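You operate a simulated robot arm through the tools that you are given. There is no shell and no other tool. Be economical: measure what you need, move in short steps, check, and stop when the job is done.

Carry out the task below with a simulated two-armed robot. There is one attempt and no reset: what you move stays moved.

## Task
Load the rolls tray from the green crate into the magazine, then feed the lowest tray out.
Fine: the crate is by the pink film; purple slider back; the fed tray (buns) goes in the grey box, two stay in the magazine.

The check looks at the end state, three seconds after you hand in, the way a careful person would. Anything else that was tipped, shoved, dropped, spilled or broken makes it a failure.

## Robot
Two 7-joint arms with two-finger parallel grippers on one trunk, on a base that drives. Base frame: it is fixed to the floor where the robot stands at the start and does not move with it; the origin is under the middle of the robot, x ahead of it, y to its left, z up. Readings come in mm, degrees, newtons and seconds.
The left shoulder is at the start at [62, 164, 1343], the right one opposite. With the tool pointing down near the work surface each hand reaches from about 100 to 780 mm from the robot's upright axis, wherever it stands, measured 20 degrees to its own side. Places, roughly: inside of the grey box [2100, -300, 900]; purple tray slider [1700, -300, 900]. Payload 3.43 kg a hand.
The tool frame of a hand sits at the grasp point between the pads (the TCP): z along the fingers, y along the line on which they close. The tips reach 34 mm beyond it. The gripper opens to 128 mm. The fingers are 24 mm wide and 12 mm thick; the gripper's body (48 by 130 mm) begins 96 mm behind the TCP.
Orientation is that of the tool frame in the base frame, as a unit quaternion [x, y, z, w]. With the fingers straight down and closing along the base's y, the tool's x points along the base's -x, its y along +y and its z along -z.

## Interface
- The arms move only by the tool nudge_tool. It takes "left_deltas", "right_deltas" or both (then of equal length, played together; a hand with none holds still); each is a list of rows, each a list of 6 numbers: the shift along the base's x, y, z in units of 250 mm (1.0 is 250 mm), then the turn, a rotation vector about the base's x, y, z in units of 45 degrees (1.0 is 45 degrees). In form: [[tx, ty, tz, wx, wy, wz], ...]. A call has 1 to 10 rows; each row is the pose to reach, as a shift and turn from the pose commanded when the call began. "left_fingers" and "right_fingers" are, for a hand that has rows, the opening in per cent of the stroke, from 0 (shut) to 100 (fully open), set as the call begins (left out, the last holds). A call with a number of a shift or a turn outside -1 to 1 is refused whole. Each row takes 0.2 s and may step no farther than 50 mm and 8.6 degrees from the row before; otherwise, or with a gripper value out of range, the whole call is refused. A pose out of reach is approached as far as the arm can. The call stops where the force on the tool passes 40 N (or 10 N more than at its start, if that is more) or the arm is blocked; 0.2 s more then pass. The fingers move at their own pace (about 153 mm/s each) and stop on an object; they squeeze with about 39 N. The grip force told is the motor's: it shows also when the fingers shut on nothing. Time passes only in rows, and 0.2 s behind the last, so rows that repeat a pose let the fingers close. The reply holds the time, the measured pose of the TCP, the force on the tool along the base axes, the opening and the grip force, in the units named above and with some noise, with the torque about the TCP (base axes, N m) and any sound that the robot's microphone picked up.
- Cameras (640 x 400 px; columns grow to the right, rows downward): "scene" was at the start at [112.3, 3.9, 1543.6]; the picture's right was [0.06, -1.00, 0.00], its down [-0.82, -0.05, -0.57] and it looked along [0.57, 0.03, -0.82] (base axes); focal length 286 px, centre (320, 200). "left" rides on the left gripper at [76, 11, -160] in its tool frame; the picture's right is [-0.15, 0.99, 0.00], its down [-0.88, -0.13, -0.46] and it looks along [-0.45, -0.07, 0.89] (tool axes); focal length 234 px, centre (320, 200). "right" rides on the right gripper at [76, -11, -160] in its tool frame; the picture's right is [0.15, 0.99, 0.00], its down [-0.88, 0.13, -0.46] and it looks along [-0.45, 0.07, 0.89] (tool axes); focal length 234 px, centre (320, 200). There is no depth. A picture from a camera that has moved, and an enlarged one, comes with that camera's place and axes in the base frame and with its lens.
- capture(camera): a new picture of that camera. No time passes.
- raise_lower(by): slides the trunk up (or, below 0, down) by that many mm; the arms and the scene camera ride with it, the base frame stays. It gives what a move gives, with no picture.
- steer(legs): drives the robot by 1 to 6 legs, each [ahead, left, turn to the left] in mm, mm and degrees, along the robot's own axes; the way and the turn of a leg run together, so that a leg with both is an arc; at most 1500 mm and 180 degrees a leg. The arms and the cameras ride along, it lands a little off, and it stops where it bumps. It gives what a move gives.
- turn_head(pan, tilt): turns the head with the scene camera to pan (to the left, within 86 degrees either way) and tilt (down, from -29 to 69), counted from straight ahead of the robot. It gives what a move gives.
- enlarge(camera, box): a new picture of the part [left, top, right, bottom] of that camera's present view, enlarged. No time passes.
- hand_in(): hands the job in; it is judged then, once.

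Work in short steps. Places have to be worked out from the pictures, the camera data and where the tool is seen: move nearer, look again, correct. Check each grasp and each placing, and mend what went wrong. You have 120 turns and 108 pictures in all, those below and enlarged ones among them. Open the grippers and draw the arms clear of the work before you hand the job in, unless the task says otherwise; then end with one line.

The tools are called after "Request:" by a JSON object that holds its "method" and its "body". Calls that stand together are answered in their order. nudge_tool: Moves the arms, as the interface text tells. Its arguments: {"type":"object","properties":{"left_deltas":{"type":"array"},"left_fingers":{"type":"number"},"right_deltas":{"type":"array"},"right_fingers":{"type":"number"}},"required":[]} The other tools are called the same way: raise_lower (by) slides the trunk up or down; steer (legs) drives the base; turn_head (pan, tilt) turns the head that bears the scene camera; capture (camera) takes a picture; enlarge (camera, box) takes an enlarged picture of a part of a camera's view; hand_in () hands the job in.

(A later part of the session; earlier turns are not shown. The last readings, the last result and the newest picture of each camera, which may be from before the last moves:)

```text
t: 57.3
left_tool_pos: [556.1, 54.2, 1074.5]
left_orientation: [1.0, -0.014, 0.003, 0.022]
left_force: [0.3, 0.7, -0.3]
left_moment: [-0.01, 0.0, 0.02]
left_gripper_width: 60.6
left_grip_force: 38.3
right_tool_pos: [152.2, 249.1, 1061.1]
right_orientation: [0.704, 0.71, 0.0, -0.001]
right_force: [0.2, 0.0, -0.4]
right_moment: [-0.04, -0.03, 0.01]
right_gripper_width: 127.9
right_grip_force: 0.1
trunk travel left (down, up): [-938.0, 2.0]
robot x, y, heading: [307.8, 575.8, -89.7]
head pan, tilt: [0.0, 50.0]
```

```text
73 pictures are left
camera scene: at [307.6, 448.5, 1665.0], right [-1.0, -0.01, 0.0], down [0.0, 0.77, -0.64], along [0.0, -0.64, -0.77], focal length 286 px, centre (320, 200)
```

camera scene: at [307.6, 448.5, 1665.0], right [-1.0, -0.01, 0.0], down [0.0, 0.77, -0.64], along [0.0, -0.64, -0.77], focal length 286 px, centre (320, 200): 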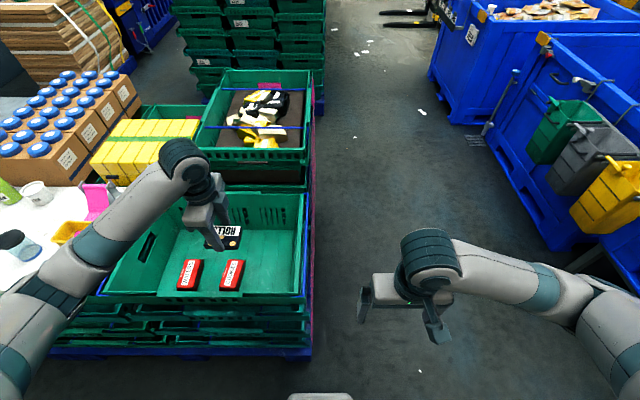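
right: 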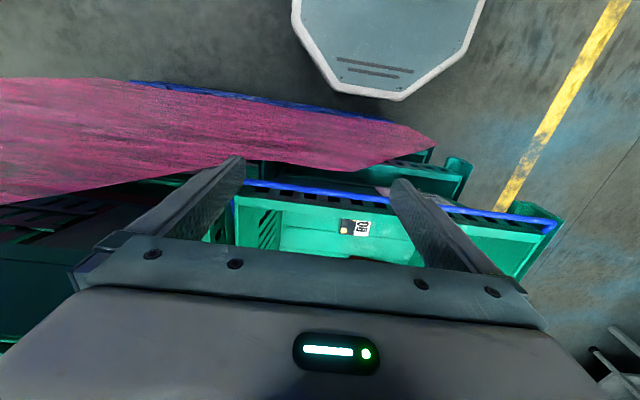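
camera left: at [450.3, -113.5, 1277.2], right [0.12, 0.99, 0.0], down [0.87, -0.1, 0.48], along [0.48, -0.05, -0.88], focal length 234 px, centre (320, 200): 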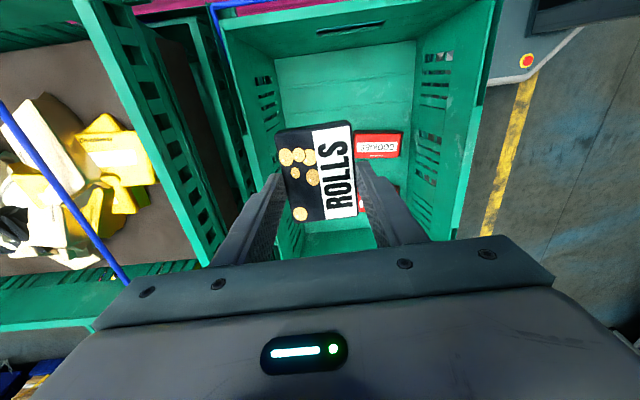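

The arm is comfortable again with the elbow out. Back off, drive along the aisle to the magazine, and approach.

Request:
{"method": "steer", "body": {"legs": [[-160, 0, 0], [0, 1170, 0], [80, 0, 0]]}}

Request:
{"method": "capture", "body": {"camera": "scene"}}

Request:
{"method": "capture", "body": {"camera": "left"}}

```text
t: 65.1
left_tool_pos: [1755.3, 145.8, 1076.3]
left_orientation: [1.0, -0.016, 0.003, 0.023]
left_force: [-0.9, -0.4, -0.8]
left_moment: [-0.01, 0.0, 0.02]
left_gripper_width: 61.2
left_grip_force: 38.8
right_tool_pos: [1353.6, 343.3, 1062.3]
right_orientation: [0.706, 0.708, -0.002, 0.0]
right_force: [0.1, -1.0, -0.7]
right_moment: [-0.07, 0.0, -0.04]
right_gripper_width: 128.1
right_grip_force: 0.1
trunk travel left (down, up): [-938.0, 2.0]
robot x, y, heading: [1507.6, 665.1, -89.8]
head pan, tilt: [0.0, 50.0]
```

```text
72 pictures are left
camera scene: at [1508.4, 542.7, 1665.5], right [-1.0, 0.0, 0.0], down [0.0, 0.76, -0.65], along [0.0, -0.65, -0.76], focal length 286 px, centre (320, 200)
```

scene: 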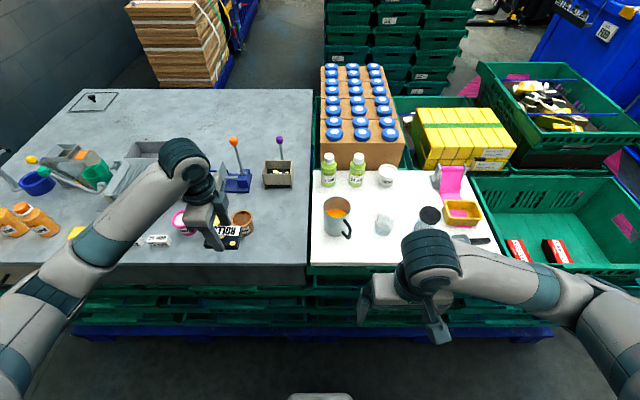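

```text
71 pictures are left
camera left: at [1831.2, 139.7, 1236.9], right [-0.18, -0.98, 0.05], down [-0.88, 0.18, 0.44], along [-0.44, 0.04, -0.9], focal length 234 px, centre (320, 200)
```

left: 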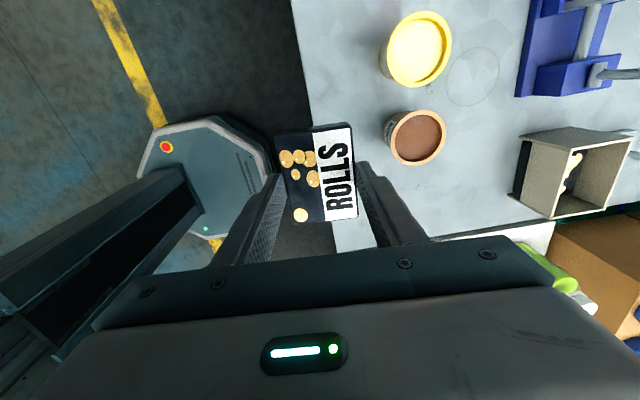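

Request:
{"method": "enlarge", "body": {"camera": "scene", "box": [240, 130, 320, 200]}}

Request:
{"method": "enlarge", "body": {"camera": "left", "box": [500, 100, 640, 240]}}

```text
5.71 times, centred on (280, 165) of scene
camera zoom: at [1508.4, 542.7, 1665.5], right [-1.0, 0.0, 0.0], down [0.0, 0.76, -0.65], along [0.0, -0.65, -0.76], focal length 1633 px, centre (549, 400)
```

zoom: 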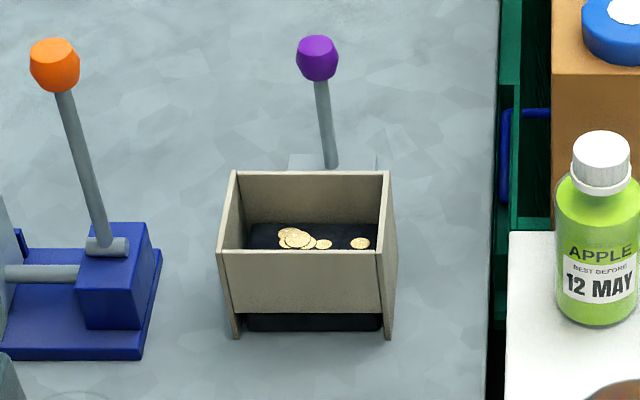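

```text
2.86 times, centred on (570, 170) of left
camera zoom: at [1831.2, 139.7, 1236.9], right [-0.18, -0.98, 0.05], down [-0.88, 0.18, 0.44], along [-0.44, 0.04, -0.9], focal length 669 px, centre (-394, 286)
```

zoom: 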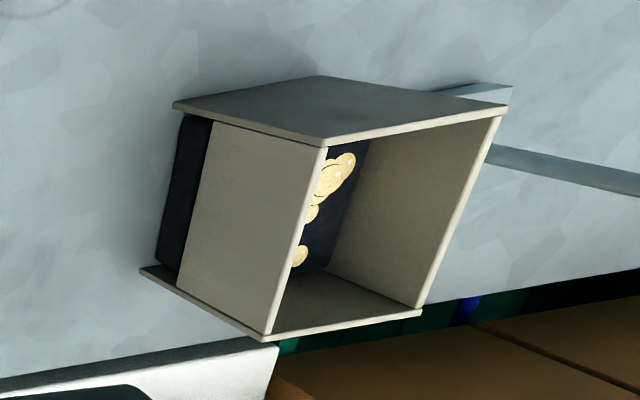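

Magazine top rim z≈980, centre ≈(1655,-195), inside ≈95×68 mm; purple knob ≈(1657,-313,1005). Shift the hand to x≈1655 and drive closer.

Request:
{"method": "nudge_tool", "body": {"left_deltas": [[-0.15, 0, 0.02, 0, 0, 0], [-0.28, 0, 0.04, 0, 0, 0], [-0.4, 0, 0.04, 0, 0, 0]]}}

Request:
{"method": "steer", "body": {"legs": [[150, 0, 0]]}}

Request:
{"method": "capture", "body": {"camera": "scene"}}

```text
t: 65.9
left_tool_pos: [1656.0, 140.2, 1086.4]
left_orientation: [1.0, -0.016, 0.002, 0.021]
left_force: [-0.4, 0.1, -0.8]
left_moment: [0.05, 0.01, 0.05]
left_gripper_width: 61.1
left_grip_force: 39.3
right_tool_pos: [1353.8, 336.8, 1059.7]
right_orientation: [0.705, 0.709, 0.001, -0.002]
right_force: [-0.7, -0.5, 0.5]
right_moment: [0.02, 0.0, -0.02]
right_gripper_width: 127.9
right_grip_force: 0.0
trunk travel left (down, up): [-938.0, 2.0]
robot x, y, heading: [1508.0, 668.9, -89.8]
head pan, tilt: [0.0, 50.0]
```

```text
t: 67.3
left_tool_pos: [1659.1, -6.0, 1087.8]
left_orientation: [1.0, -0.014, 0.004, 0.024]
left_force: [-0.1, 0.2, 0.0]
left_moment: [-0.04, 0.01, 0.01]
left_gripper_width: 61.1
left_grip_force: 38.7
right_tool_pos: [1355.2, 190.6, 1063.2]
right_orientation: [0.704, 0.71, 0.0, 0.0]
right_force: [-0.6, 0.1, 0.5]
right_moment: [-0.06, -0.01, 0.02]
right_gripper_width: 128.0
right_grip_force: 0.1
trunk travel left (down, up): [-938.0, 2.0]
robot x, y, heading: [1506.9, 516.0, -89.8]
head pan, tilt: [0.0, 50.0]
```

```text
68 pictures are left
camera scene: at [1509.6, 389.7, 1665.3], right [-1.0, -0.01, 0.0], down [0.0, 0.76, -0.64], along [0.0, -0.64, -0.76], focal length 286 px, centre (320, 200)
```

scene: 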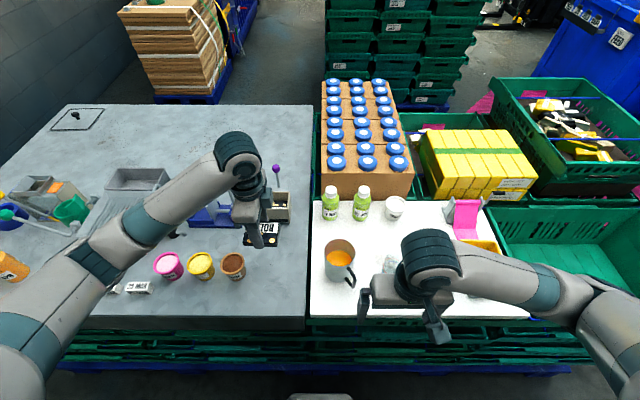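

Room remains; advance 55 mm more, then start turning the wrist (yaw −90→0) while extending.

Request:
{"method": "steer", "body": {"legs": [[55, 0, 0]]}}

Request:
{"method": "nudge_tool", "body": {"left_deltas": [[0, 0, 0, 0, 0, 0.167], [0, 0, -0.01, 0, 0, 0.333], [0, 0, -0.02, 0, 0, 0.5], [0, 0, -0.04, 0, 0, 0.667], [0, 0, -0.06, 0, 0, 0.833], [0, 0, -0.08, 0, 0, 1.0]]}}

Request:
{"method": "nudge_tool", "body": {"left_deltas": [[0, -0.05, 0, 0, 0, 0.167], [0, -0.1, 0, 0, 0, 0.333], [0, -0.15, 0, 0, 0, 0.5], [0, -0.2, 0, 0, 0, 0.667], [0, -0.25, 0, 0, 0, 0.833], [0, -0.3, 0, 0, 0, 1.0]]}}

Request:
{"method": "capture", "body": {"camera": "scene"}}

```text
t: 68.2
left_tool_pos: [1659.1, -56.7, 1090.5]
left_orientation: [1.0, -0.014, 0.003, 0.024]
left_force: [0.2, 1.1, -0.8]
left_moment: [-0.08, 0.0, -0.01]
left_gripper_width: 61.2
left_grip_force: 39.1
right_tool_pos: [1354.1, 139.4, 1062.9]
right_orientation: [0.703, 0.711, -0.002, 0.001]
right_force: [0.4, 1.4, -0.3]
right_moment: [-0.08, 0.03, 0.03]
right_gripper_width: 128.0
right_grip_force: 0.0
trunk travel left (down, up): [-938.0, 2.0]
robot x, y, heading: [1505.7, 458.8, -89.9]
head pan, tilt: [0.0, 50.0]
```

```text
t: 69.6
left_tool_pos: [1658.1, -63.4, 1067.2]
left_orientation: [0.928, 0.371, 0.012, 0.019]
left_force: [0.5, -0.3, -0.5]
left_moment: [-0.01, 0.0, 0.01]
left_gripper_width: 61.1
left_grip_force: 38.9
right_tool_pos: [1355.5, 135.2, 1060.9]
right_orientation: [0.704, 0.71, 0.0, -0.001]
right_force: [0.4, -0.1, 0.6]
right_moment: [0.0, -0.03, 0.02]
right_gripper_width: 127.9
right_grip_force: 0.1
trunk travel left (down, up): [-938.0, 2.0]
robot x, y, heading: [1509.0, 463.6, -89.7]
head pan, tilt: [0.0, 50.0]
```

```text
t: 71.0
left_tool_pos: [1655.9, -137.9, 1067.1]
left_orientation: [0.716, 0.697, 0.017, 0.013]
left_force: [0.1, 0.4, -0.9]
left_moment: [-0.01, -0.02, 0.0]
left_gripper_width: 61.2
left_grip_force: 38.7
right_tool_pos: [1355.7, 134.9, 1060.6]
right_orientation: [0.704, 0.71, 0.0, -0.001]
right_force: [-0.1, -0.3, 0.0]
right_moment: [-0.02, 0.04, -0.01]
right_gripper_width: 127.9
right_grip_force: 0.1
trunk travel left (down, up): [-938.0, 2.0]
robot x, y, heading: [1510.1, 462.2, -89.7]
head pan, tilt: [0.0, 50.0]
```

```text
67 pictures are left
camera scene: at [1509.6, 332.4, 1664.9], right [-1.0, -0.01, 0.0], down [0.0, 0.77, -0.64], along [0.0, -0.64, -0.77], focal length 286 px, centre (320, 200)
```

scene: 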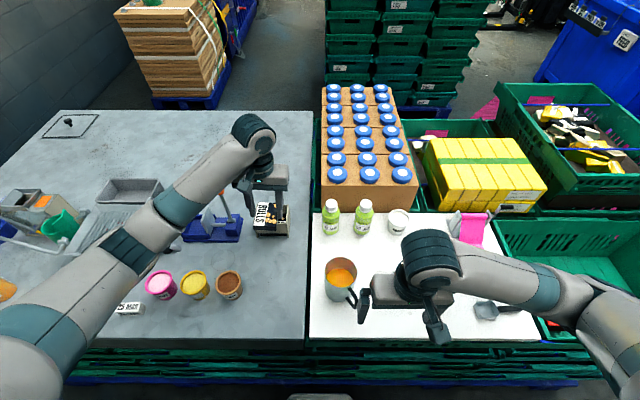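

Good configuration. Continue to yaw +90 at this place, keeping z.

Request:
{"method": "nudge_tool", "body": {"left_deltas": [[0, 0, 0, 0, 0, 0.167], [0, 0, 0, 0, 0, 0.333], [0, 0, 0, 0, 0, 0.5], [0, 0, 0, 0, 0, 0.667], [0, 0, 0, 0, 0, 0.833], [0, 0, 0, 0, 0, 1.0]]}}

Request:
{"method": "nudge_tool", "body": {"left_deltas": [[0, 0, 0, 0, 0, 0.167], [0, 0, 0, 0, 0, 0.333], [0, 0, 0, 0, 0, 0.5], [0, 0, 0, 0, 0, 0.667], [0, 0, 0, 0, 0, 0.833], [0, 0, 0, 0, 0, 1.0]]}}

Request:
{"method": "capture", "body": {"camera": "scene"}}

Request:
{"method": "capture", "body": {"camera": "left"}}

```text
t: 72.4
left_tool_pos: [1659.5, -137.0, 1067.0]
left_orientation: [0.395, 0.919, 0.021, 0.006]
left_force: [0.1, 0.1, -1.1]
left_moment: [-0.02, -0.03, -0.01]
left_gripper_width: 61.2
left_grip_force: 39.1
right_tool_pos: [1355.2, 135.3, 1060.9]
right_orientation: [0.704, 0.71, 0.0, 0.0]
right_force: [0.1, -0.2, 0.3]
right_moment: [0.05, -0.02, -0.03]
right_gripper_width: 127.7
right_grip_force: 0.1
trunk travel left (down, up): [-938.0, 2.0]
robot x, y, heading: [1508.2, 460.6, -89.5]
head pan, tilt: [0.0, 50.0]
```

```text
t: 73.8
left_tool_pos: [1658.7, -138.0, 1067.5]
left_orientation: [0.013, 1.0, 0.021, -0.003]
left_force: [0.1, 0.3, -0.9]
left_moment: [-0.02, 0.01, -0.01]
left_gripper_width: 61.2
left_grip_force: 39.2
right_tool_pos: [1355.5, 134.9, 1060.3]
right_orientation: [0.704, 0.71, 0.001, 0.0]
right_force: [-0.2, 0.3, -0.1]
right_moment: [0.0, 0.01, 0.03]
right_gripper_width: 127.9
right_grip_force: 0.1
trunk travel left (down, up): [-938.0, 2.0]
robot x, y, heading: [1510.7, 462.1, -89.4]
head pan, tilt: [0.0, 50.0]
```

```text
66 pictures are left
camera scene: at [1510.0, 332.7, 1664.9], right [-1.0, -0.01, 0.0], down [0.0, 0.77, -0.64], along [0.0, -0.64, -0.77], focal length 286 px, centre (320, 200)
```

scene: 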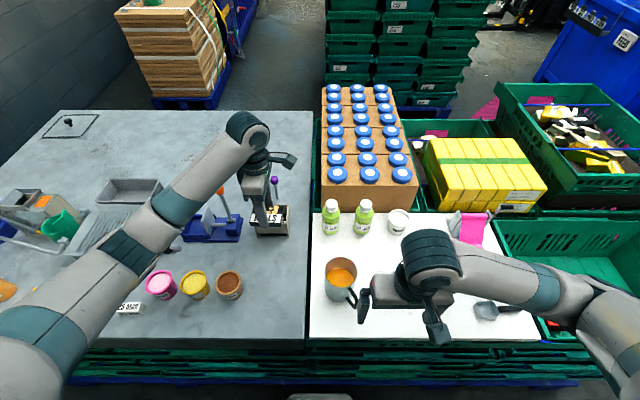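

```text
65 pictures are left
camera left: at [1584.9, -131.8, 1227.7], right [0.17, 0.98, 0.04], down [0.88, -0.17, 0.44], along [0.44, -0.04, -0.9], focal length 234 px, centre (320, 200)
```

left: 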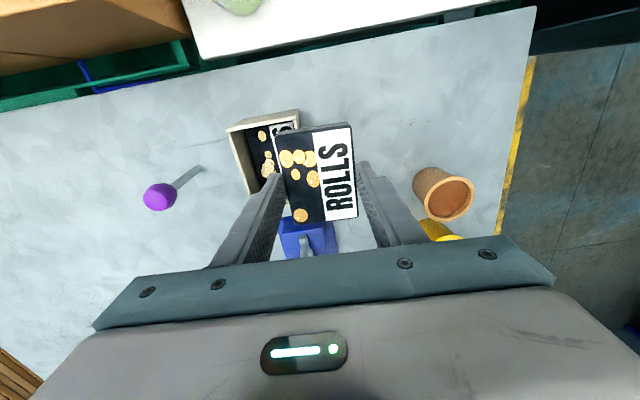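

Orientation now matches the stacked tray's label. Enlarge for accurate alignment.

Request:
{"method": "enlarge", "body": {"camera": "scene", "box": [230, 165, 310, 245]}}

Request:
{"method": "enlarge", "body": {"camera": "left", "box": [200, 80, 400, 250]}}

```text
5.00 times, centred on (270, 205) of scene
camera zoom: at [1510.0, 332.7, 1664.9], right [-1.0, -0.01, 0.0], down [0.0, 0.77, -0.64], along [0.0, -0.64, -0.77], focal length 1429 px, centre (570, 175)
```

zoom: 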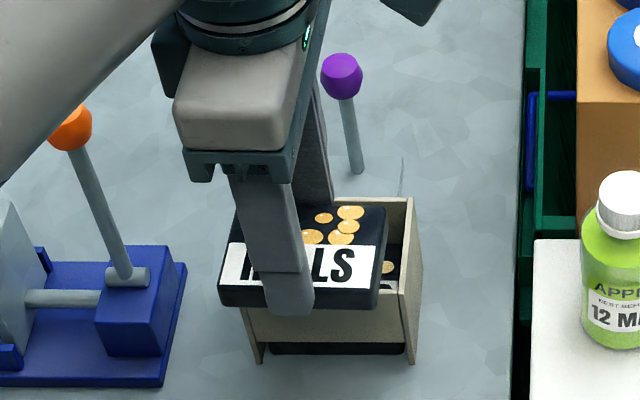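

```text
2.35 times, centred on (300, 165) of left
camera zoom: at [1584.9, -131.8, 1227.7], right [0.17, 0.98, 0.04], down [0.88, -0.17, 0.44], along [0.44, -0.04, -0.9], focal length 551 px, centre (367, 282)
```

zoom: 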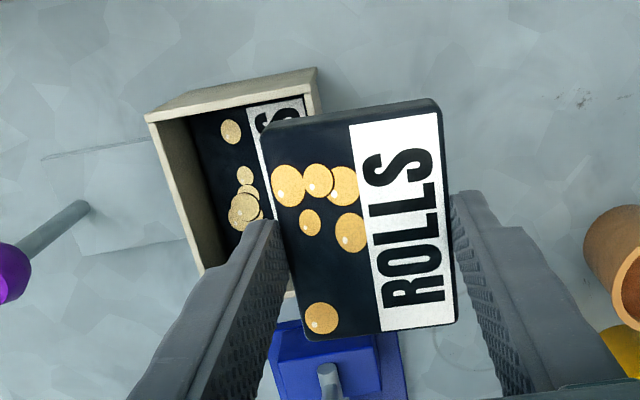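

Triangulated: rim z≈992, y from -146 to -219 (centre ≈ -182), x centre ≈1654. Move over it, level the tool, with tray bottom ~13 mm above the rim.

Request:
{"method": "nudge_tool", "body": {"left_deltas": [[-0.005, -0.06, 0, -0.026, 0, 0.016], [-0.012, -0.12, 0, -0.053, -0.007, 0.033], [-0.012, -0.178, -0.03, -0.053, -0.007, 0.033], [-0.012, -0.178, -0.07, -0.053, -0.007, 0.033], [-0.012, -0.178, -0.07, -0.053, -0.007, 0.033]]}}

Request:
{"method": "enlarge", "body": {"camera": "scene", "box": [230, 165, 310, 245]}}

Request:
{"method": "enlarge", "body": {"camera": "left", "box": [200, 80, 400, 250]}}

```text
t: 75.0
left_tool_pos: [1655.4, -182.0, 1049.5]
left_orientation: [0.0, 1.0, 0.001, 0.0]
left_force: [0.2, 0.2, -0.4]
left_moment: [0.0, -0.02, 0.05]
left_gripper_width: 61.0
left_grip_force: 39.2
right_tool_pos: [1355.9, 134.9, 1060.1]
right_orientation: [0.704, 0.71, 0.0, 0.0]
right_force: [0.2, -0.1, 0.4]
right_moment: [-0.02, 0.0, 0.01]
right_gripper_width: 127.9
right_grip_force: 0.0
trunk travel left (down, up): [-938.0, 2.0]
robot x, y, heading: [1510.4, 458.9, -89.7]
head pan, tilt: [0.0, 50.0]
```

```text
5.00 times, centred on (270, 205) of scene
camera zoom: at [1509.9, 332.9, 1664.9], right [-1.0, -0.01, 0.0], down [0.0, 0.77, -0.64], along [0.0, -0.64, -0.77], focal length 1429 px, centre (570, 175)
```

zoom: 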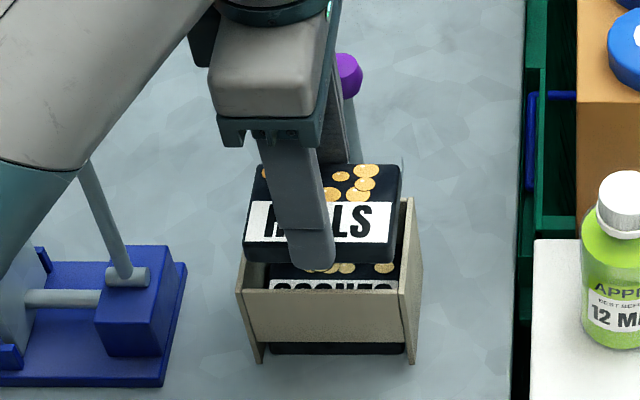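

```text
2.35 times, centred on (300, 165) of left
camera zoom: at [1580.6, -169.8, 1209.7], right [0.15, 0.99, 0.0], down [0.88, -0.13, 0.46], along [0.45, -0.07, -0.89], focal length 551 px, centre (367, 282)
```

zoom: 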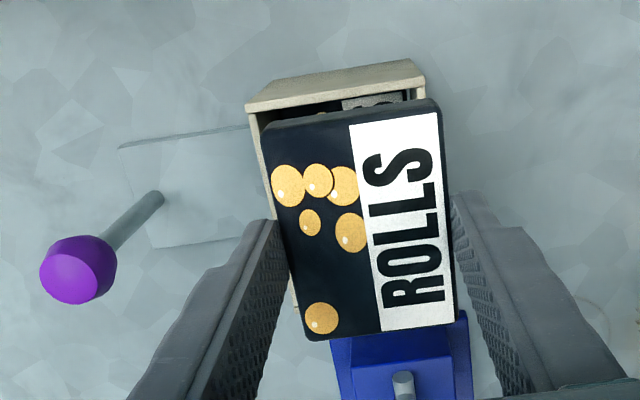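

Estimates put the chute centre at y≈-186. Shift −4 mm in y and lower 18 mm, then check.

Request:
{"method": "nudge_tool", "body": {"left_deltas": [[0, -0.016, -0.04, 0, 0, 0], [0, -0.016, -0.072, 0, 0, 0], [0, -0.016, -0.072, 0, 0, 0]]}}

Request:
{"method": "enlarge", "body": {"camera": "scene", "box": [245, 190, 305, 245]}}

Request:
{"method": "enlarge", "body": {"camera": "left", "box": [240, 90, 400, 240]}}

```text
t: 75.8
left_tool_pos: [1656.0, -184.5, 1032.0]
left_orientation: [0.002, 1.0, 0.002, 0.001]
left_force: [0.0, 0.2, -0.3]
left_moment: [0.01, -0.03, 0.0]
left_gripper_width: 61.2
left_grip_force: 39.8
right_tool_pos: [1356.2, 134.9, 1061.1]
right_orientation: [0.704, 0.711, 0.001, 0.0]
right_force: [0.3, 0.1, -0.1]
right_moment: [-0.02, -0.01, -0.05]
right_gripper_width: 128.0
right_grip_force: 0.1
trunk travel left (down, up): [-938.0, 2.0]
robot x, y, heading: [1513.2, 457.4, -89.5]
head pan, tilt: [0.0, 50.0]
```

```text
7.27 times, centred on (275, 218) of scene
camera zoom: at [1510.0, 332.8, 1664.9], right [-1.0, -0.01, 0.0], down [0.0, 0.77, -0.64], along [0.0, -0.64, -0.77], focal length 2078 px, centre (647, 73)
```

zoom: 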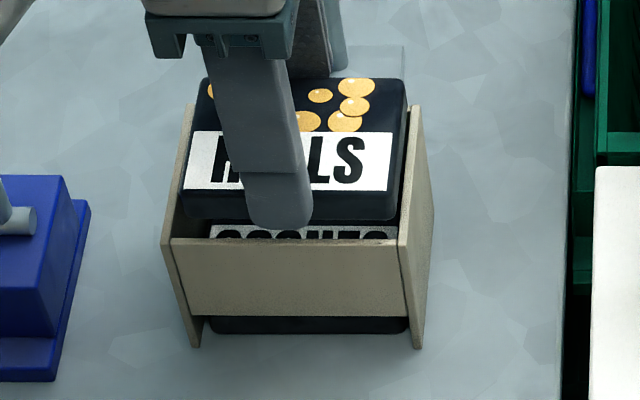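

```text
2.67 times, centred on (320, 165) of left
camera zoom: at [1580.8, -173.8, 1191.6], right [0.15, 0.99, 0.0], down [0.88, -0.13, 0.45], along [0.45, -0.07, -0.89], focal length 624 px, centre (320, 293)
```

zoom: 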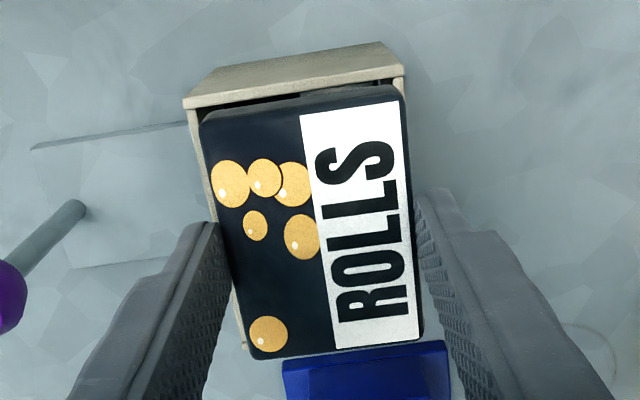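

Very nearly aligned; shift +2 mm x, −1.5 mm y, then lower until the tray enters the chute, watching force.

Request:
{"method": "nudge_tool", "body": {"left_deltas": [[0.008, -0.006, 0, 0, 0, 0], [0.008, -0.006, -0.02, 0, 0, 0], [0.008, -0.006, -0.04, 0, 0, 0], [0.008, -0.006, -0.04, 0, 0, 0]]}}

Request:
{"method": "enlarge", "body": {"camera": "scene", "box": [245, 190, 305, 245]}}

Request:
{"method": "enlarge", "body": {"camera": "left", "box": [240, 90, 400, 240]}}

```text
t: 76.8
left_tool_pos: [1658.6, -186.6, 1020.3]
left_orientation: [0.002, 1.0, 0.002, 0.0]
left_force: [-0.1, -0.2, -1.2]
left_moment: [0.0, 0.02, -0.01]
left_gripper_width: 61.3
left_grip_force: 38.7
right_tool_pos: [1356.4, 134.5, 1060.4]
right_orientation: [0.704, 0.71, 0.0, 0.0]
right_force: [-0.9, -0.3, 0.3]
right_moment: [0.0, 0.01, 0.05]
right_gripper_width: 128.2
right_grip_force: 0.1
trunk travel left (down, up): [-938.0, 2.0]
robot x, y, heading: [1509.2, 459.0, -89.6]
head pan, tilt: [0.0, 50.0]
```

```text
7.27 times, centred on (275, 218) of scene
camera zoom: at [1510.0, 332.7, 1664.9], right [-1.0, -0.01, 0.0], down [0.0, 0.77, -0.64], along [0.0, -0.64, -0.77], focal length 2078 px, centre (647, 73)
```

zoom: 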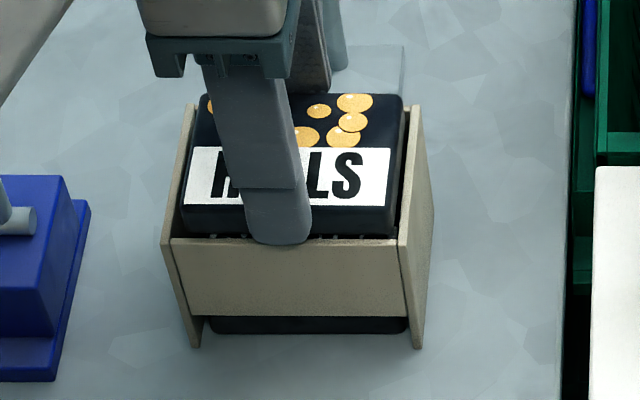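

```text
2.67 times, centred on (320, 165) of left
camera zoom: at [1582.8, -174.9, 1180.2], right [0.15, 0.99, 0.0], down [0.88, -0.13, 0.45], along [0.45, -0.07, -0.89], focal length 624 px, centre (320, 293)
```

zoom: 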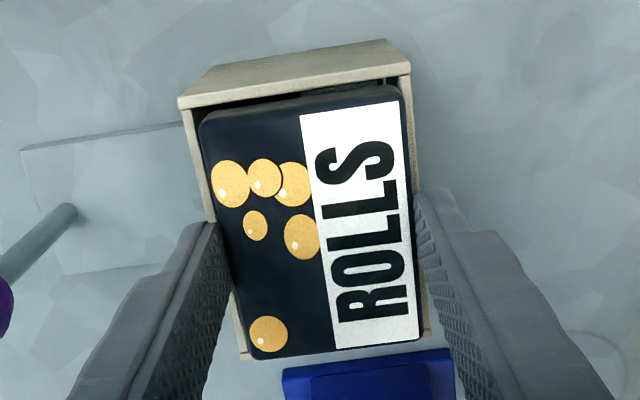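

Tray is entering the chute, well centred, no contact. Lower 3 mm more and release with a modest opening.

Request:
{"method": "nudge_tool", "body": {"left_deltas": [[0, 0.002, -0.012, 0, 0, 0], [0, 0.002, -0.012, 0, 0, 0]]}}

Request:
{"method": "nudge_tool", "body": {"left_deltas": [[0, 0, 0, 0, 0, 0], [0, 0, 0, 0, 0, 0], [0, 0, 0, 0, 0, 0]], "left_fingers": 68}}

Request:
{"method": "enlarge", "body": {"camera": "scene", "box": [245, 190, 305, 245]}}

Request:
{"method": "enlarge", "body": {"camera": "left", "box": [240, 90, 400, 240]}}

```text
t: 77.4
left_tool_pos: [1658.6, -186.1, 1017.6]
left_orientation: [0.0, 1.0, 0.001, 0.0]
left_force: [-0.6, 0.3, -0.5]
left_moment: [0.03, -0.02, 0.03]
left_gripper_width: 61.1
left_grip_force: 39.2
right_tool_pos: [1356.0, 135.8, 1061.2]
right_orientation: [0.704, 0.71, 0.0, -0.001]
right_force: [-0.1, -1.2, -0.8]
right_moment: [-0.03, 0.01, 0.02]
right_gripper_width: 127.9
right_grip_force: 0.1
trunk travel left (down, up): [-938.0, 2.0]
robot x, y, heading: [1509.3, 457.4, -89.5]
head pan, tilt: [0.0, 50.0]
```

```text
t: 78.2
left_tool_pos: [1658.7, -186.0, 1016.9]
left_orientation: [0.001, 1.0, 0.001, 0.001]
left_force: [0.2, -0.3, -0.1]
left_moment: [0.02, 0.01, -0.03]
left_gripper_width: 87.0
left_grip_force: 0.0
right_tool_pos: [1354.9, 134.4, 1060.8]
right_orientation: [0.704, 0.71, 0.001, 0.0]
right_force: [-1.0, 0.3, 0.0]
right_moment: [-0.02, -0.03, 0.02]
right_gripper_width: 127.9
right_grip_force: 0.0
trunk travel left (down, up): [-938.0, 2.0]
robot x, y, heading: [1508.9, 456.9, -89.4]
head pan, tilt: [0.0, 50.0]
```

```text
7.27 times, centred on (275, 218) of scene
camera zoom: at [1509.9, 332.9, 1664.9], right [-1.0, -0.01, 0.0], down [0.0, 0.77, -0.64], along [0.0, -0.64, -0.77], focal length 2078 px, centre (647, 73)
```

zoom: 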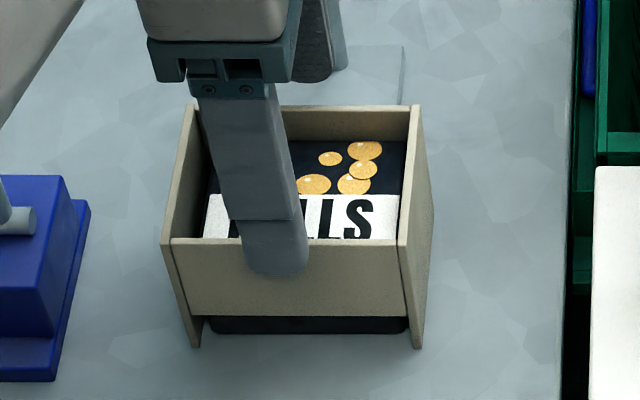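

```text
2.67 times, centred on (320, 165) of left
camera zoom: at [1582.7, -174.8, 1177.8], right [0.15, 0.99, 0.0], down [0.88, -0.13, 0.46], along [0.45, -0.07, -0.89], focal length 624 px, centre (320, 293)
```

zoom: 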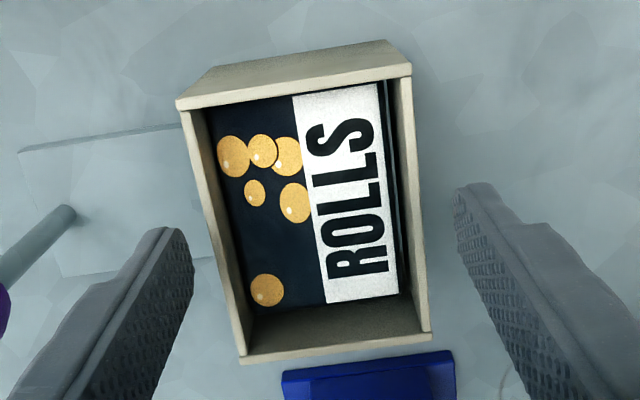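

The rolls tray dropped flat into the magazine. Now rise clear, and turn the wrist back to yaw 0 for gripping the purple knob.

Request:
{"method": "nudge_tool", "body": {"left_deltas": [[0, 0, 0.12, 0, 0, 0], [0, 0, 0.25, 0, 0, 0]]}}

Request:
{"method": "nudge_tool", "body": {"left_deltas": [[0, 0.04, 0, 0, 0, -0.167], [0, 0.08, 0, 0, 0, -0.333], [0, 0.12, 0, 0, 0, -0.5], [0, 0.16, 0, 0, 0, -0.667], [0, 0.2, 0, 0, 0, -0.833], [0, 0.24, 0, 0, 0, -1.0]]}}

Request:
{"method": "nudge_tool", "body": {"left_deltas": [[0, 0.04, 0, 0, 0, -0.167], [0, 0.08, 0, 0, 0, -0.333], [0, 0.12, 0, 0, 0, -0.5], [0, 0.16, 0, 0, 0, -0.667], [0, 0.2, 0, 0, 0, -0.833], [0, 0.24, 0, 0, 0, -1.0]]}}

Request:
{"method": "enlarge", "body": {"camera": "scene", "box": [180, 140, 340, 240]}}

Request:
{"method": "capture", "body": {"camera": "left"}}

```text
t: 78.8
left_tool_pos: [1659.5, -183.7, 1078.8]
left_orientation: [0.002, 1.0, 0.002, -0.001]
left_force: [-0.5, 0.5, -0.5]
left_moment: [-0.01, -0.01, -0.02]
left_gripper_width: 87.0
left_grip_force: 0.0
right_tool_pos: [1355.7, 134.5, 1061.7]
right_orientation: [0.704, 0.71, 0.0, 0.0]
right_force: [-0.1, 0.4, -1.1]
right_moment: [0.01, 0.04, 0.01]
right_gripper_width: 127.9
right_grip_force: 0.1
trunk travel left (down, up): [-938.0, 2.0]
robot x, y, heading: [1502.9, 459.3, -89.8]
head pan, tilt: [0.0, 50.0]
```

```text
t: 80.2
left_tool_pos: [1656.9, -125.0, 1081.8]
left_orientation: [0.385, 0.923, 0.001, 0.001]
left_force: [-1.0, -0.2, -0.7]
left_moment: [-0.02, -0.02, -0.02]
left_gripper_width: 87.0
left_grip_force: 0.1
right_tool_pos: [1355.0, 136.8, 1061.4]
right_orientation: [0.704, 0.71, 0.001, -0.001]
right_force: [0.2, -0.3, 0.1]
right_moment: [-0.01, -0.03, 0.02]
right_gripper_width: 128.2
right_grip_force: 0.1
trunk travel left (down, up): [-938.0, 2.0]
robot x, y, heading: [1508.6, 459.1, -89.8]
head pan, tilt: [0.0, 50.0]
```

```text
t: 81.6
left_tool_pos: [1658.5, -66.5, 1081.1]
left_orientation: [0.709, 0.705, 0.0, 0.0]
left_force: [0.0, 0.1, -0.1]
left_moment: [-0.01, 0.0, -0.04]
left_gripper_width: 87.1
left_grip_force: 0.0
right_tool_pos: [1355.7, 135.5, 1061.8]
right_orientation: [0.704, 0.71, 0.001, 0.0]
right_force: [-0.3, 0.0, -0.7]
right_moment: [0.0, -0.02, 0.01]
right_gripper_width: 127.7
right_grip_force: 0.1
trunk travel left (down, up): [-938.0, 2.0]
robot x, y, heading: [1509.4, 462.8, -89.7]
head pan, tilt: [0.0, 50.0]
```

```text
4.00 times, centred on (260, 190) of scene
camera zoom: at [1510.2, 333.1, 1664.9], right [-1.0, -0.01, 0.0], down [-0.01, 0.77, -0.64], along [0.0, -0.64, -0.77], focal length 1143 px, centre (560, 240)
```

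zoom: 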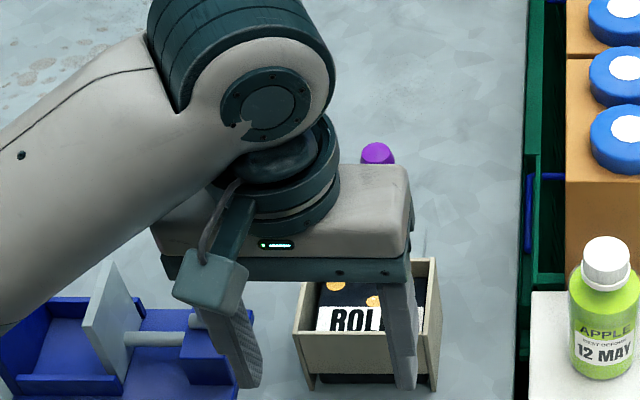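

```text
53 pictures are left
camera left: at [1670.5, 9.2, 1241.2], right [0.99, -0.15, 0.0], down [-0.14, -0.88, 0.46], along [-0.07, -0.45, -0.89], focal length 234 px, centre (320, 200)
```

left: 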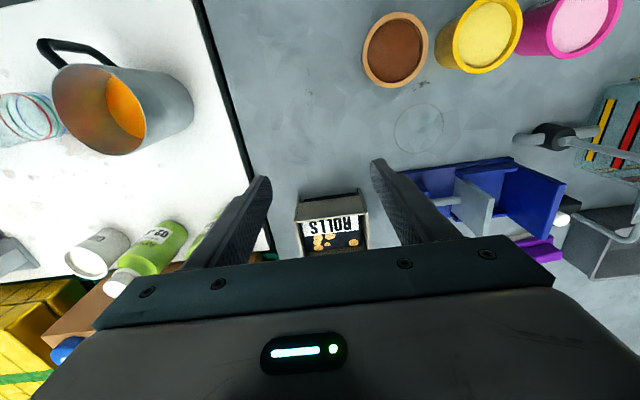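

Knob is at ≈(1658,-304,1003), ball ~26 mm. Tilt the tool 40° forward while moving above the magazine toward it.

Request:
{"method": "nudge_tool", "body": {"left_deltas": [[0, -0.13, 0, -0.178, 0, 0], [0, -0.26, 0, -0.356, 0, 0], [0, -0.4, 0, -0.533, 0, 0], [0, -0.53, 0, -0.711, 0, 0], [0, -0.674, 0, -0.889, 0, 0]]}}

Request:
{"method": "capture", "body": {"camera": "left"}}

Request:
{"method": "capture", "body": {"camera": "scene"}}

```text
t: 82.8
left_tool_pos: [1657.9, -234.4, 1081.8]
left_orientation: [0.665, 0.663, -0.24, 0.244]
left_force: [0.1, 0.3, 0.5]
left_moment: [0.02, 0.02, -0.02]
left_gripper_width: 86.9
left_grip_force: 0.0
right_tool_pos: [1355.0, 134.9, 1061.6]
right_orientation: [0.704, 0.711, 0.001, 0.0]
right_force: [0.1, -0.4, -0.1]
right_moment: [-0.04, -0.01, -0.03]
right_gripper_width: 128.1
right_grip_force: 0.1
trunk travel left (down, up): [-938.0, 2.0]
robot x, y, heading: [1509.0, 460.8, -89.7]
head pan, tilt: [0.0, 50.0]
```

```text
52 pictures are left
camera left: at [1669.7, -73.1, 1156.4], right [0.99, -0.11, 0.1], down [-0.14, -0.38, 0.92], along [-0.07, -0.92, -0.39], focal length 234 px, centre (320, 200)
```

left: 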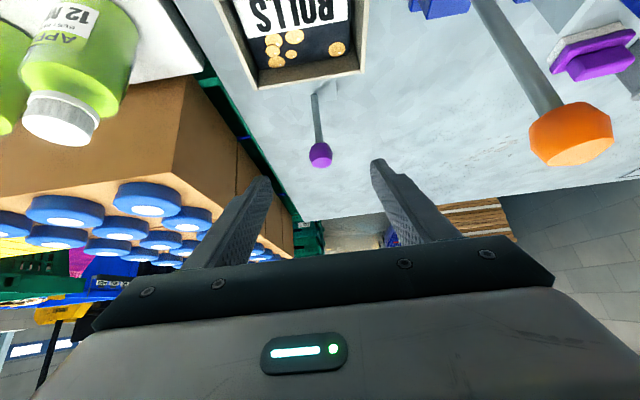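

```text
51 pictures are left
camera scene: at [1509.5, 332.5, 1664.9], right [-1.0, -0.01, 0.0], down [0.0, 0.77, -0.64], along [0.0, -0.64, -0.77], focal length 286 px, centre (320, 200)
```

scene: 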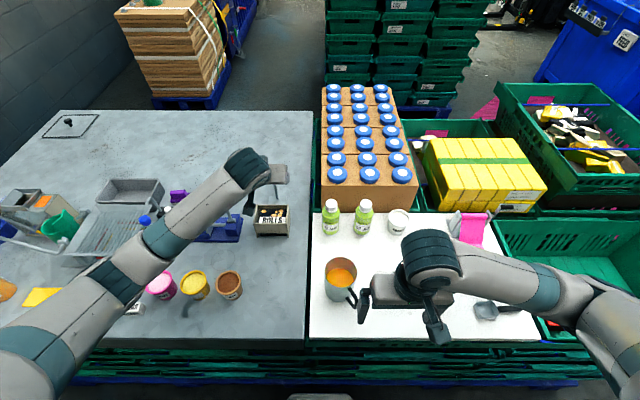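

Knob lies exactly between the fingers' line. Advance to it, then close.

Request:
{"method": "nudge_tool", "body": {"left_deltas": [[0, -0.1, -0.12, 0, 0, 0], [0, -0.19, -0.22, 0, 0, 0], [0, -0.274, -0.32, 0, 0, 0]]}}

Request:
{"method": "capture", "body": {"camera": "left"}}

Request:
{"method": "enlarge", "body": {"camera": "scene", "box": [230, 150, 310, 210]}}

```text
t: 83.6
left_tool_pos: [1659.2, -299.0, 1001.3]
left_orientation: [0.665, 0.664, -0.24, 0.243]
left_force: [-0.4, 0.1, -0.1]
left_moment: [0.0, 0.0, -0.03]
left_gripper_width: 86.9
left_grip_force: 0.0
right_tool_pos: [1354.8, 134.6, 1060.7]
right_orientation: [0.704, 0.71, 0.001, -0.001]
right_force: [0.7, -0.7, 0.2]
right_moment: [0.0, -0.01, -0.01]
right_gripper_width: 128.1
right_grip_force: 0.1
trunk travel left (down, up): [-938.0, 2.0]
robot x, y, heading: [1511.2, 457.0, -89.5]
head pan, tilt: [0.0, 50.0]
```

```text
50 pictures are left
camera left: at [1670.6, -139.0, 1075.4], right [0.99, -0.11, 0.1], down [-0.13, -0.38, 0.91], along [-0.07, -0.92, -0.39], focal length 234 px, centre (320, 200)
```

left: 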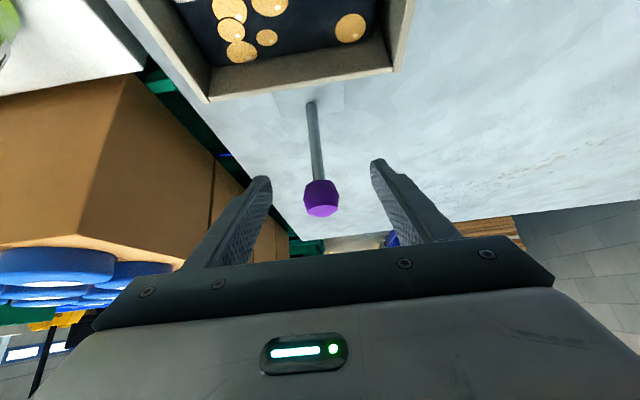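

```text
6.67 times, centred on (270, 180) of scene
camera zoom: at [1509.5, 332.4, 1664.9], right [-1.0, -0.01, 0.0], down [0.0, 0.77, -0.64], along [0.0, -0.64, -0.77], focal length 1905 px, centre (653, 333)
```

zoom: 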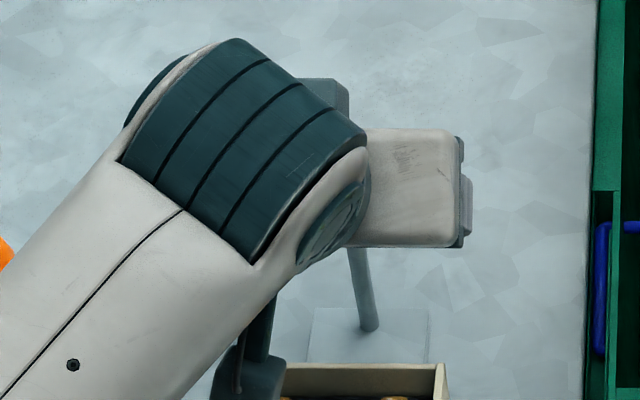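

Knob sits between the pads. Close on it.

Request:
{"method": "nudge_tool", "body": {"left_deltas": [[0, -0.012, 0, 0, 0, 0], [0, -0.012, 0, 0, 0, 0], [0, -0.012, 0, 0, 0, 0], [0, -0.012, 0, 0, 0, 0]], "left_fingers": 5}}

Request:
{"method": "capture", "body": {"camera": "left"}}

```text
t: 84.6
left_tool_pos: [1659.4, -301.9, 1001.8]
left_orientation: [0.665, 0.663, -0.241, 0.243]
left_force: [3.3, 4.8, 0.1]
left_moment: [-0.07, -0.01, 0.0]
left_gripper_width: 27.1
left_grip_force: 45.2
right_tool_pos: [1356.0, 135.7, 1061.6]
right_orientation: [0.703, 0.711, 0.0, 0.0]
right_force: [-0.5, -0.3, -0.4]
right_moment: [0.01, -0.04, 0.06]
right_gripper_width: 127.9
right_grip_force: 0.0
trunk travel left (down, up): [-938.0, 2.0]
robot x, y, heading: [1512.7, 459.3, -89.4]
head pan, tilt: [0.0, 50.0]
```

```text
48 pictures are left
camera left: at [1671.2, -142.2, 1075.9], right [0.99, -0.11, 0.1], down [-0.13, -0.38, 0.91], along [-0.07, -0.92, -0.39], focal length 234 px, centre (320, 200)
```

left: 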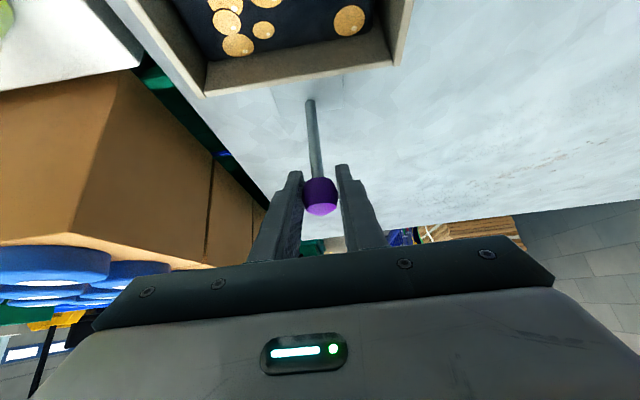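

Knob gripped (27 mm). Pull the slider toward +y slowly by 50 mm.

Request:
{"method": "nudge_tool", "body": {"left_deltas": [[0, 0.03, 0, 0, 0, 0], [0, 0.06, 0, 0, 0, 0], [0, 0.09, 0, 0, 0, 0], [0, 0.12, 0, 0, 0, 0], [0, 0.15, 0, 0, 0, 0], [0, 0.18, 0, 0, 0, 0], [0, 0.21, 0, 0, 0, 0]]}}

Request:
{"method": "enlarge", "body": {"camera": "scene", "box": [220, 160, 320, 260]}}

```text
t: 86.2
left_tool_pos: [1659.5, -253.4, 1001.9]
left_orientation: [0.663, 0.666, -0.24, 0.244]
left_force: [9.9, 0.3, 5.3]
left_moment: [1.09, 0.07, 0.08]
left_gripper_width: 27.1
left_grip_force: 45.3
right_tool_pos: [1356.1, 136.0, 1061.0]
right_orientation: [0.704, 0.71, 0.0, -0.001]
right_force: [-0.3, 0.2, 0.6]
right_moment: [0.02, 0.01, 0.0]
right_gripper_width: 128.1
right_grip_force: 0.0
trunk travel left (down, up): [-938.0, 2.0]
robot x, y, heading: [1508.1, 464.6, -89.6]
head pan, tilt: [0.0, 50.0]
```

```text
4.00 times, centred on (270, 210) of scene
camera zoom: at [1511.8, 333.6, 1665.1], right [-1.0, -0.01, 0.0], down [-0.01, 0.77, -0.64], along [0.0, -0.64, -0.77], focal length 1143 px, centre (520, 160)
```

zoom: 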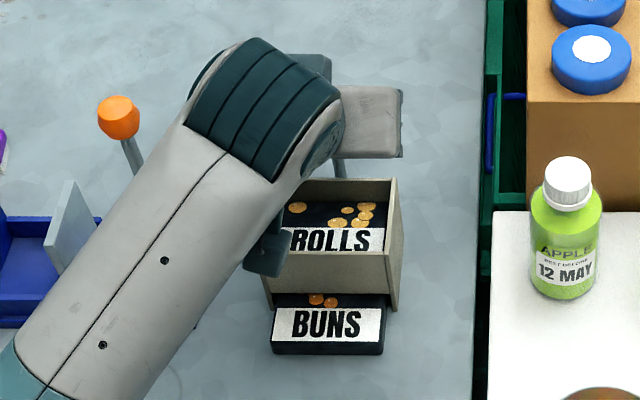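

The BUNS tray is emerging. Continue 20 mm more.

Request:
{"method": "nudge_tool", "body": {"left_deltas": [[0, 0.02, 0, 0, 0, 0], [0, 0.04, 0, 0, 0, 0], [0, 0.06, 0, 0, 0, 0], [0, 0.08, 0, 0, 0, 0]]}}

Request:
{"method": "enlarge", "body": {"camera": "scene", "box": [220, 160, 320, 260]}}

```text
t: 87.2
left_tool_pos: [1658.9, -236.6, 1001.4]
left_orientation: [0.664, 0.664, -0.241, 0.244]
left_force: [7.2, -18.8, 4.2]
left_moment: [0.68, 0.08, 0.03]
left_gripper_width: 27.2
left_grip_force: 44.9
right_tool_pos: [1356.0, 133.0, 1060.7]
right_orientation: [0.705, 0.709, 0.001, -0.002]
right_force: [-0.3, 0.1, -0.2]
right_moment: [0.01, 0.01, 0.02]
right_gripper_width: 127.9
right_grip_force: 0.1
trunk travel left (down, up): [-938.0, 2.0]
robot x, y, heading: [1509.5, 462.9, -89.6]
head pan, tilt: [0.0, 50.0]
```

```text
4.00 times, centred on (270, 210) of scene
camera zoom: at [1511.1, 330.3, 1664.8], right [-1.0, -0.01, 0.0], down [-0.01, 0.77, -0.64], along [0.0, -0.64, -0.77], focal length 1143 px, centre (520, 160)
```

zoom: 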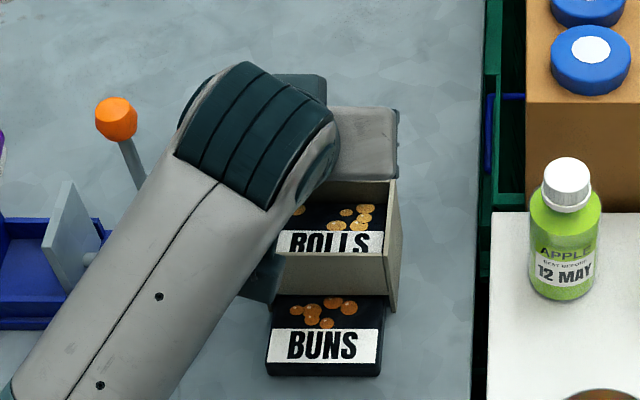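

End stop reached (force 19 N); the buns tray is out. Push the slider back to its starting place.

Request:
{"method": "nudge_tool", "body": {"left_deltas": [[0, -0.05, 0, 0, 0, 0], [0, -0.1, 0, 0, 0, 0], [0, -0.15, 0, 0, 0, 0], [0, -0.2, 0, 0, 0, 0], [0, -0.25, 0, 0, 0, 0], [0, -0.285, 0, 0, 0, 0], [0, -0.285, 0, 0, 0, 0]]}}

Request:
{"method": "enlarge", "body": {"camera": "scene", "box": [220, 160, 320, 260]}}

```text
t: 88.8
left_tool_pos: [1660.2, -303.2, 1002.0]
left_orientation: [0.664, 0.664, -0.241, 0.244]
left_force: [7.7, 4.0, 5.5]
left_moment: [-0.58, -0.06, 0.07]
left_gripper_width: 27.3
left_grip_force: 44.9
right_tool_pos: [1355.6, 135.6, 1062.2]
right_orientation: [0.704, 0.71, -0.001, -0.001]
right_force: [0.2, 0.8, 0.3]
right_moment: [0.01, -0.01, 0.01]
right_gripper_width: 128.4
right_grip_force: 0.1
trunk travel left (down, up): [-938.0, 2.0]
robot x, y, heading: [1510.2, 462.2, -89.5]
head pan, tilt: [0.0, 50.0]
```

```text
4.00 times, centred on (270, 210) of scene
camera zoom: at [1511.4, 335.1, 1665.1], right [-1.0, -0.01, 0.0], down [-0.01, 0.77, -0.64], along [0.0, -0.64, -0.77], focal length 1143 px, centre (520, 160)
```

zoom: 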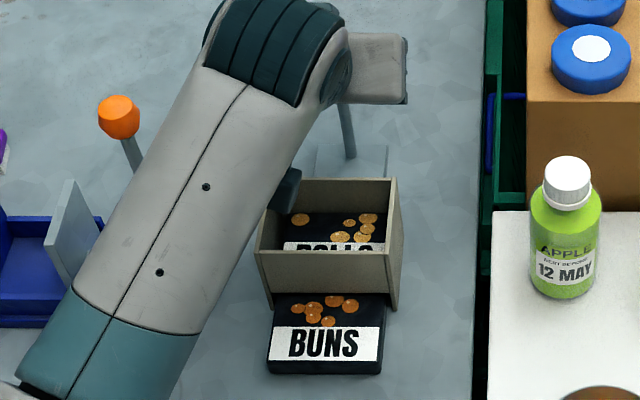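

Slider is back (TCP −303 vs −302 at grasp) and the stack has dropped. Nudge 4 mm further to confirm the back stop, then open.

Request:
{"method": "nudge_tool", "body": {"left_deltas": [[0, -0.016, 0, 0, 0, 0], [0, -0.016, 0, 0, 0, 0]]}}

Request:
{"method": "nudge_tool", "body": {"left_deltas": [[0, 0, 0, 0, 0, 0], [0, 0, 0, 0, 0, 0], [0, 0, 0, 0, 0, 0]], "left_fingers": 68}}

Request:
{"method": "nudge_tool", "body": {"left_deltas": [[0, 0.1, 0.12, 0, 0, 0], [0, 0.19, 0.22, 0, 0, 0], [0, 0.274, 0.32, 0, 0, 0]]}}

Request:
{"method": "capture", "body": {"camera": "left"}}

```text
t: 89.4
left_tool_pos: [1660.8, -303.0, 1001.0]
left_orientation: [0.664, 0.665, -0.239, 0.243]
left_force: [8.2, 28.1, -2.5]
left_moment: [-0.18, -0.06, 0.01]
left_gripper_width: 27.0
left_grip_force: 45.2
right_tool_pos: [1356.2, 138.2, 1061.6]
right_orientation: [0.704, 0.711, -0.002, 0.0]
right_force: [-0.1, -0.5, -0.5]
right_moment: [0.03, 0.0, -0.01]
right_gripper_width: 128.0
right_grip_force: 0.0
trunk travel left (down, up): [-938.0, 2.0]
robot x, y, heading: [1511.1, 465.0, -89.8]
head pan, tilt: [0.0, 50.0]
```

```text
t: 90.2
left_tool_pos: [1659.2, -309.2, 1002.6]
left_orientation: [0.665, 0.664, -0.241, 0.243]
left_force: [0.1, 0.0, -0.1]
left_moment: [0.01, -0.02, -0.02]
left_gripper_width: 86.9
left_grip_force: 0.0
right_tool_pos: [1355.7, 135.0, 1061.5]
right_orientation: [0.704, 0.71, 0.001, 0.0]
right_force: [0.4, 0.2, -0.3]
right_moment: [0.0, -0.04, -0.03]
right_gripper_width: 127.9
right_grip_force: 0.0
trunk travel left (down, up): [-938.0, 2.0]
robot x, y, heading: [1505.8, 458.5, -89.6]
head pan, tilt: [0.0, 50.0]
```

```text
t: 91.0
left_tool_pos: [1657.0, -240.3, 1079.9]
left_orientation: [0.665, 0.664, -0.24, 0.244]
left_force: [-0.4, 0.5, 0.3]
left_moment: [0.0, 0.0, -0.01]
left_gripper_width: 86.9
left_grip_force: 0.1
right_tool_pos: [1355.0, 136.5, 1060.3]
right_orientation: [0.704, 0.71, 0.0, 0.0]
right_force: [0.1, 0.6, 0.2]
right_moment: [0.01, -0.01, -0.01]
right_gripper_width: 127.9
right_grip_force: 0.1
trunk travel left (down, up): [-938.0, 2.0]
robot x, y, heading: [1511.4, 463.3, -89.5]
head pan, tilt: [0.0, 50.0]
```

```text
44 pictures are left
camera left: at [1669.4, -80.0, 1153.5], right [0.99, -0.11, 0.1], down [-0.13, -0.38, 0.91], along [-0.07, -0.92, -0.39], focal length 234 px, centre (320, 200)
```

left: 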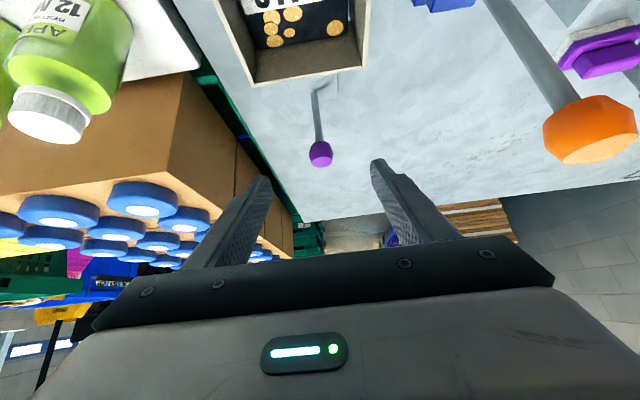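

Slider is at its back stop. Straighten the tool and move over the fed tray (y≈-120), fingers fully open, closing along x.

Request:
{"method": "nudge_tool", "body": {"left_deltas": [[0, 0.1, 0, 0.178, 0, 0], [0, 0.2, 0, 0.356, 0, 0], [0, 0.3, 0, 0.533, 0, 0], [0, 0.4, 0, 0.711, 0, 0], [0, 0.488, 0, 0.889, 0, 0], [0, 0.488, 0, 0.889, 0, 0]], "left_fingers": 100}}

Request:
{"method": "capture", "body": {"camera": "left"}}

Request:
{"method": "enlarge", "body": {"camera": "scene", "box": [220, 170, 320, 260]}}

```text
t: 92.4
left_tool_pos: [1656.7, -120.4, 1079.7]
left_orientation: [0.708, 0.706, 0.002, 0.001]
left_force: [-0.4, 0.4, 0.4]
left_moment: [0.04, -0.01, -0.04]
left_gripper_width: 128.1
left_grip_force: 0.0
right_tool_pos: [1354.9, 134.7, 1061.8]
right_orientation: [0.704, 0.71, 0.001, 0.0]
right_force: [0.6, 0.0, -0.6]
right_moment: [-0.02, -0.05, 0.0]
right_gripper_width: 127.9
right_grip_force: 0.1
trunk travel left (down, up): [-938.0, 2.0]
robot x, y, heading: [1506.7, 463.5, -89.5]
head pan, tilt: [0.0, 50.0]
```

```text
43 pictures are left
camera left: at [1668.7, -44.8, 1240.4], right [0.99, -0.15, 0.0], down [-0.13, -0.88, 0.45], along [-0.06, -0.45, -0.89], focal length 234 px, centre (320, 200)
```

left: 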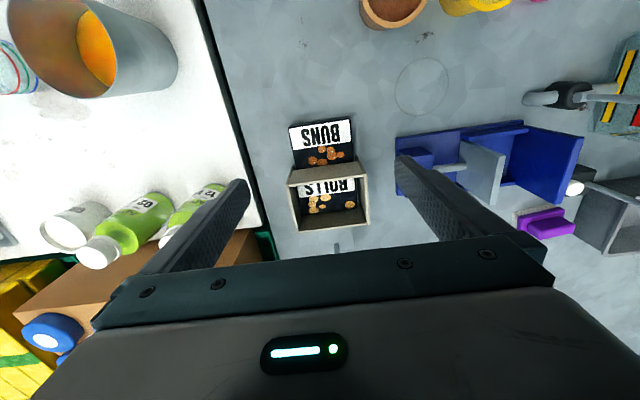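

```text
4.44 times, centred on (270, 215) of scene
camera zoom: at [1509.5, 333.0, 1664.9], right [-1.0, -0.01, 0.0], down [0.0, 0.77, -0.64], along [0.0, -0.64, -0.77], focal length 1270 px, centre (542, 133)
```

zoom: 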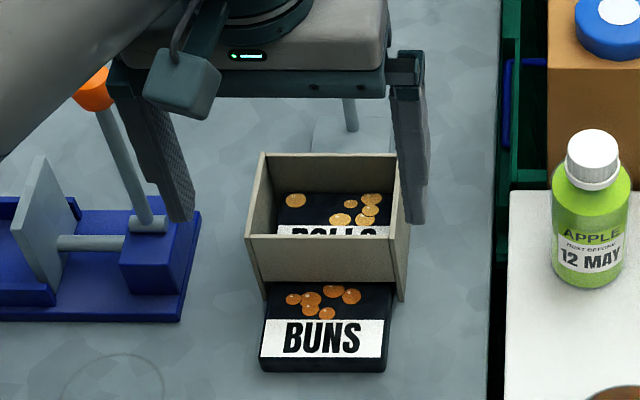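

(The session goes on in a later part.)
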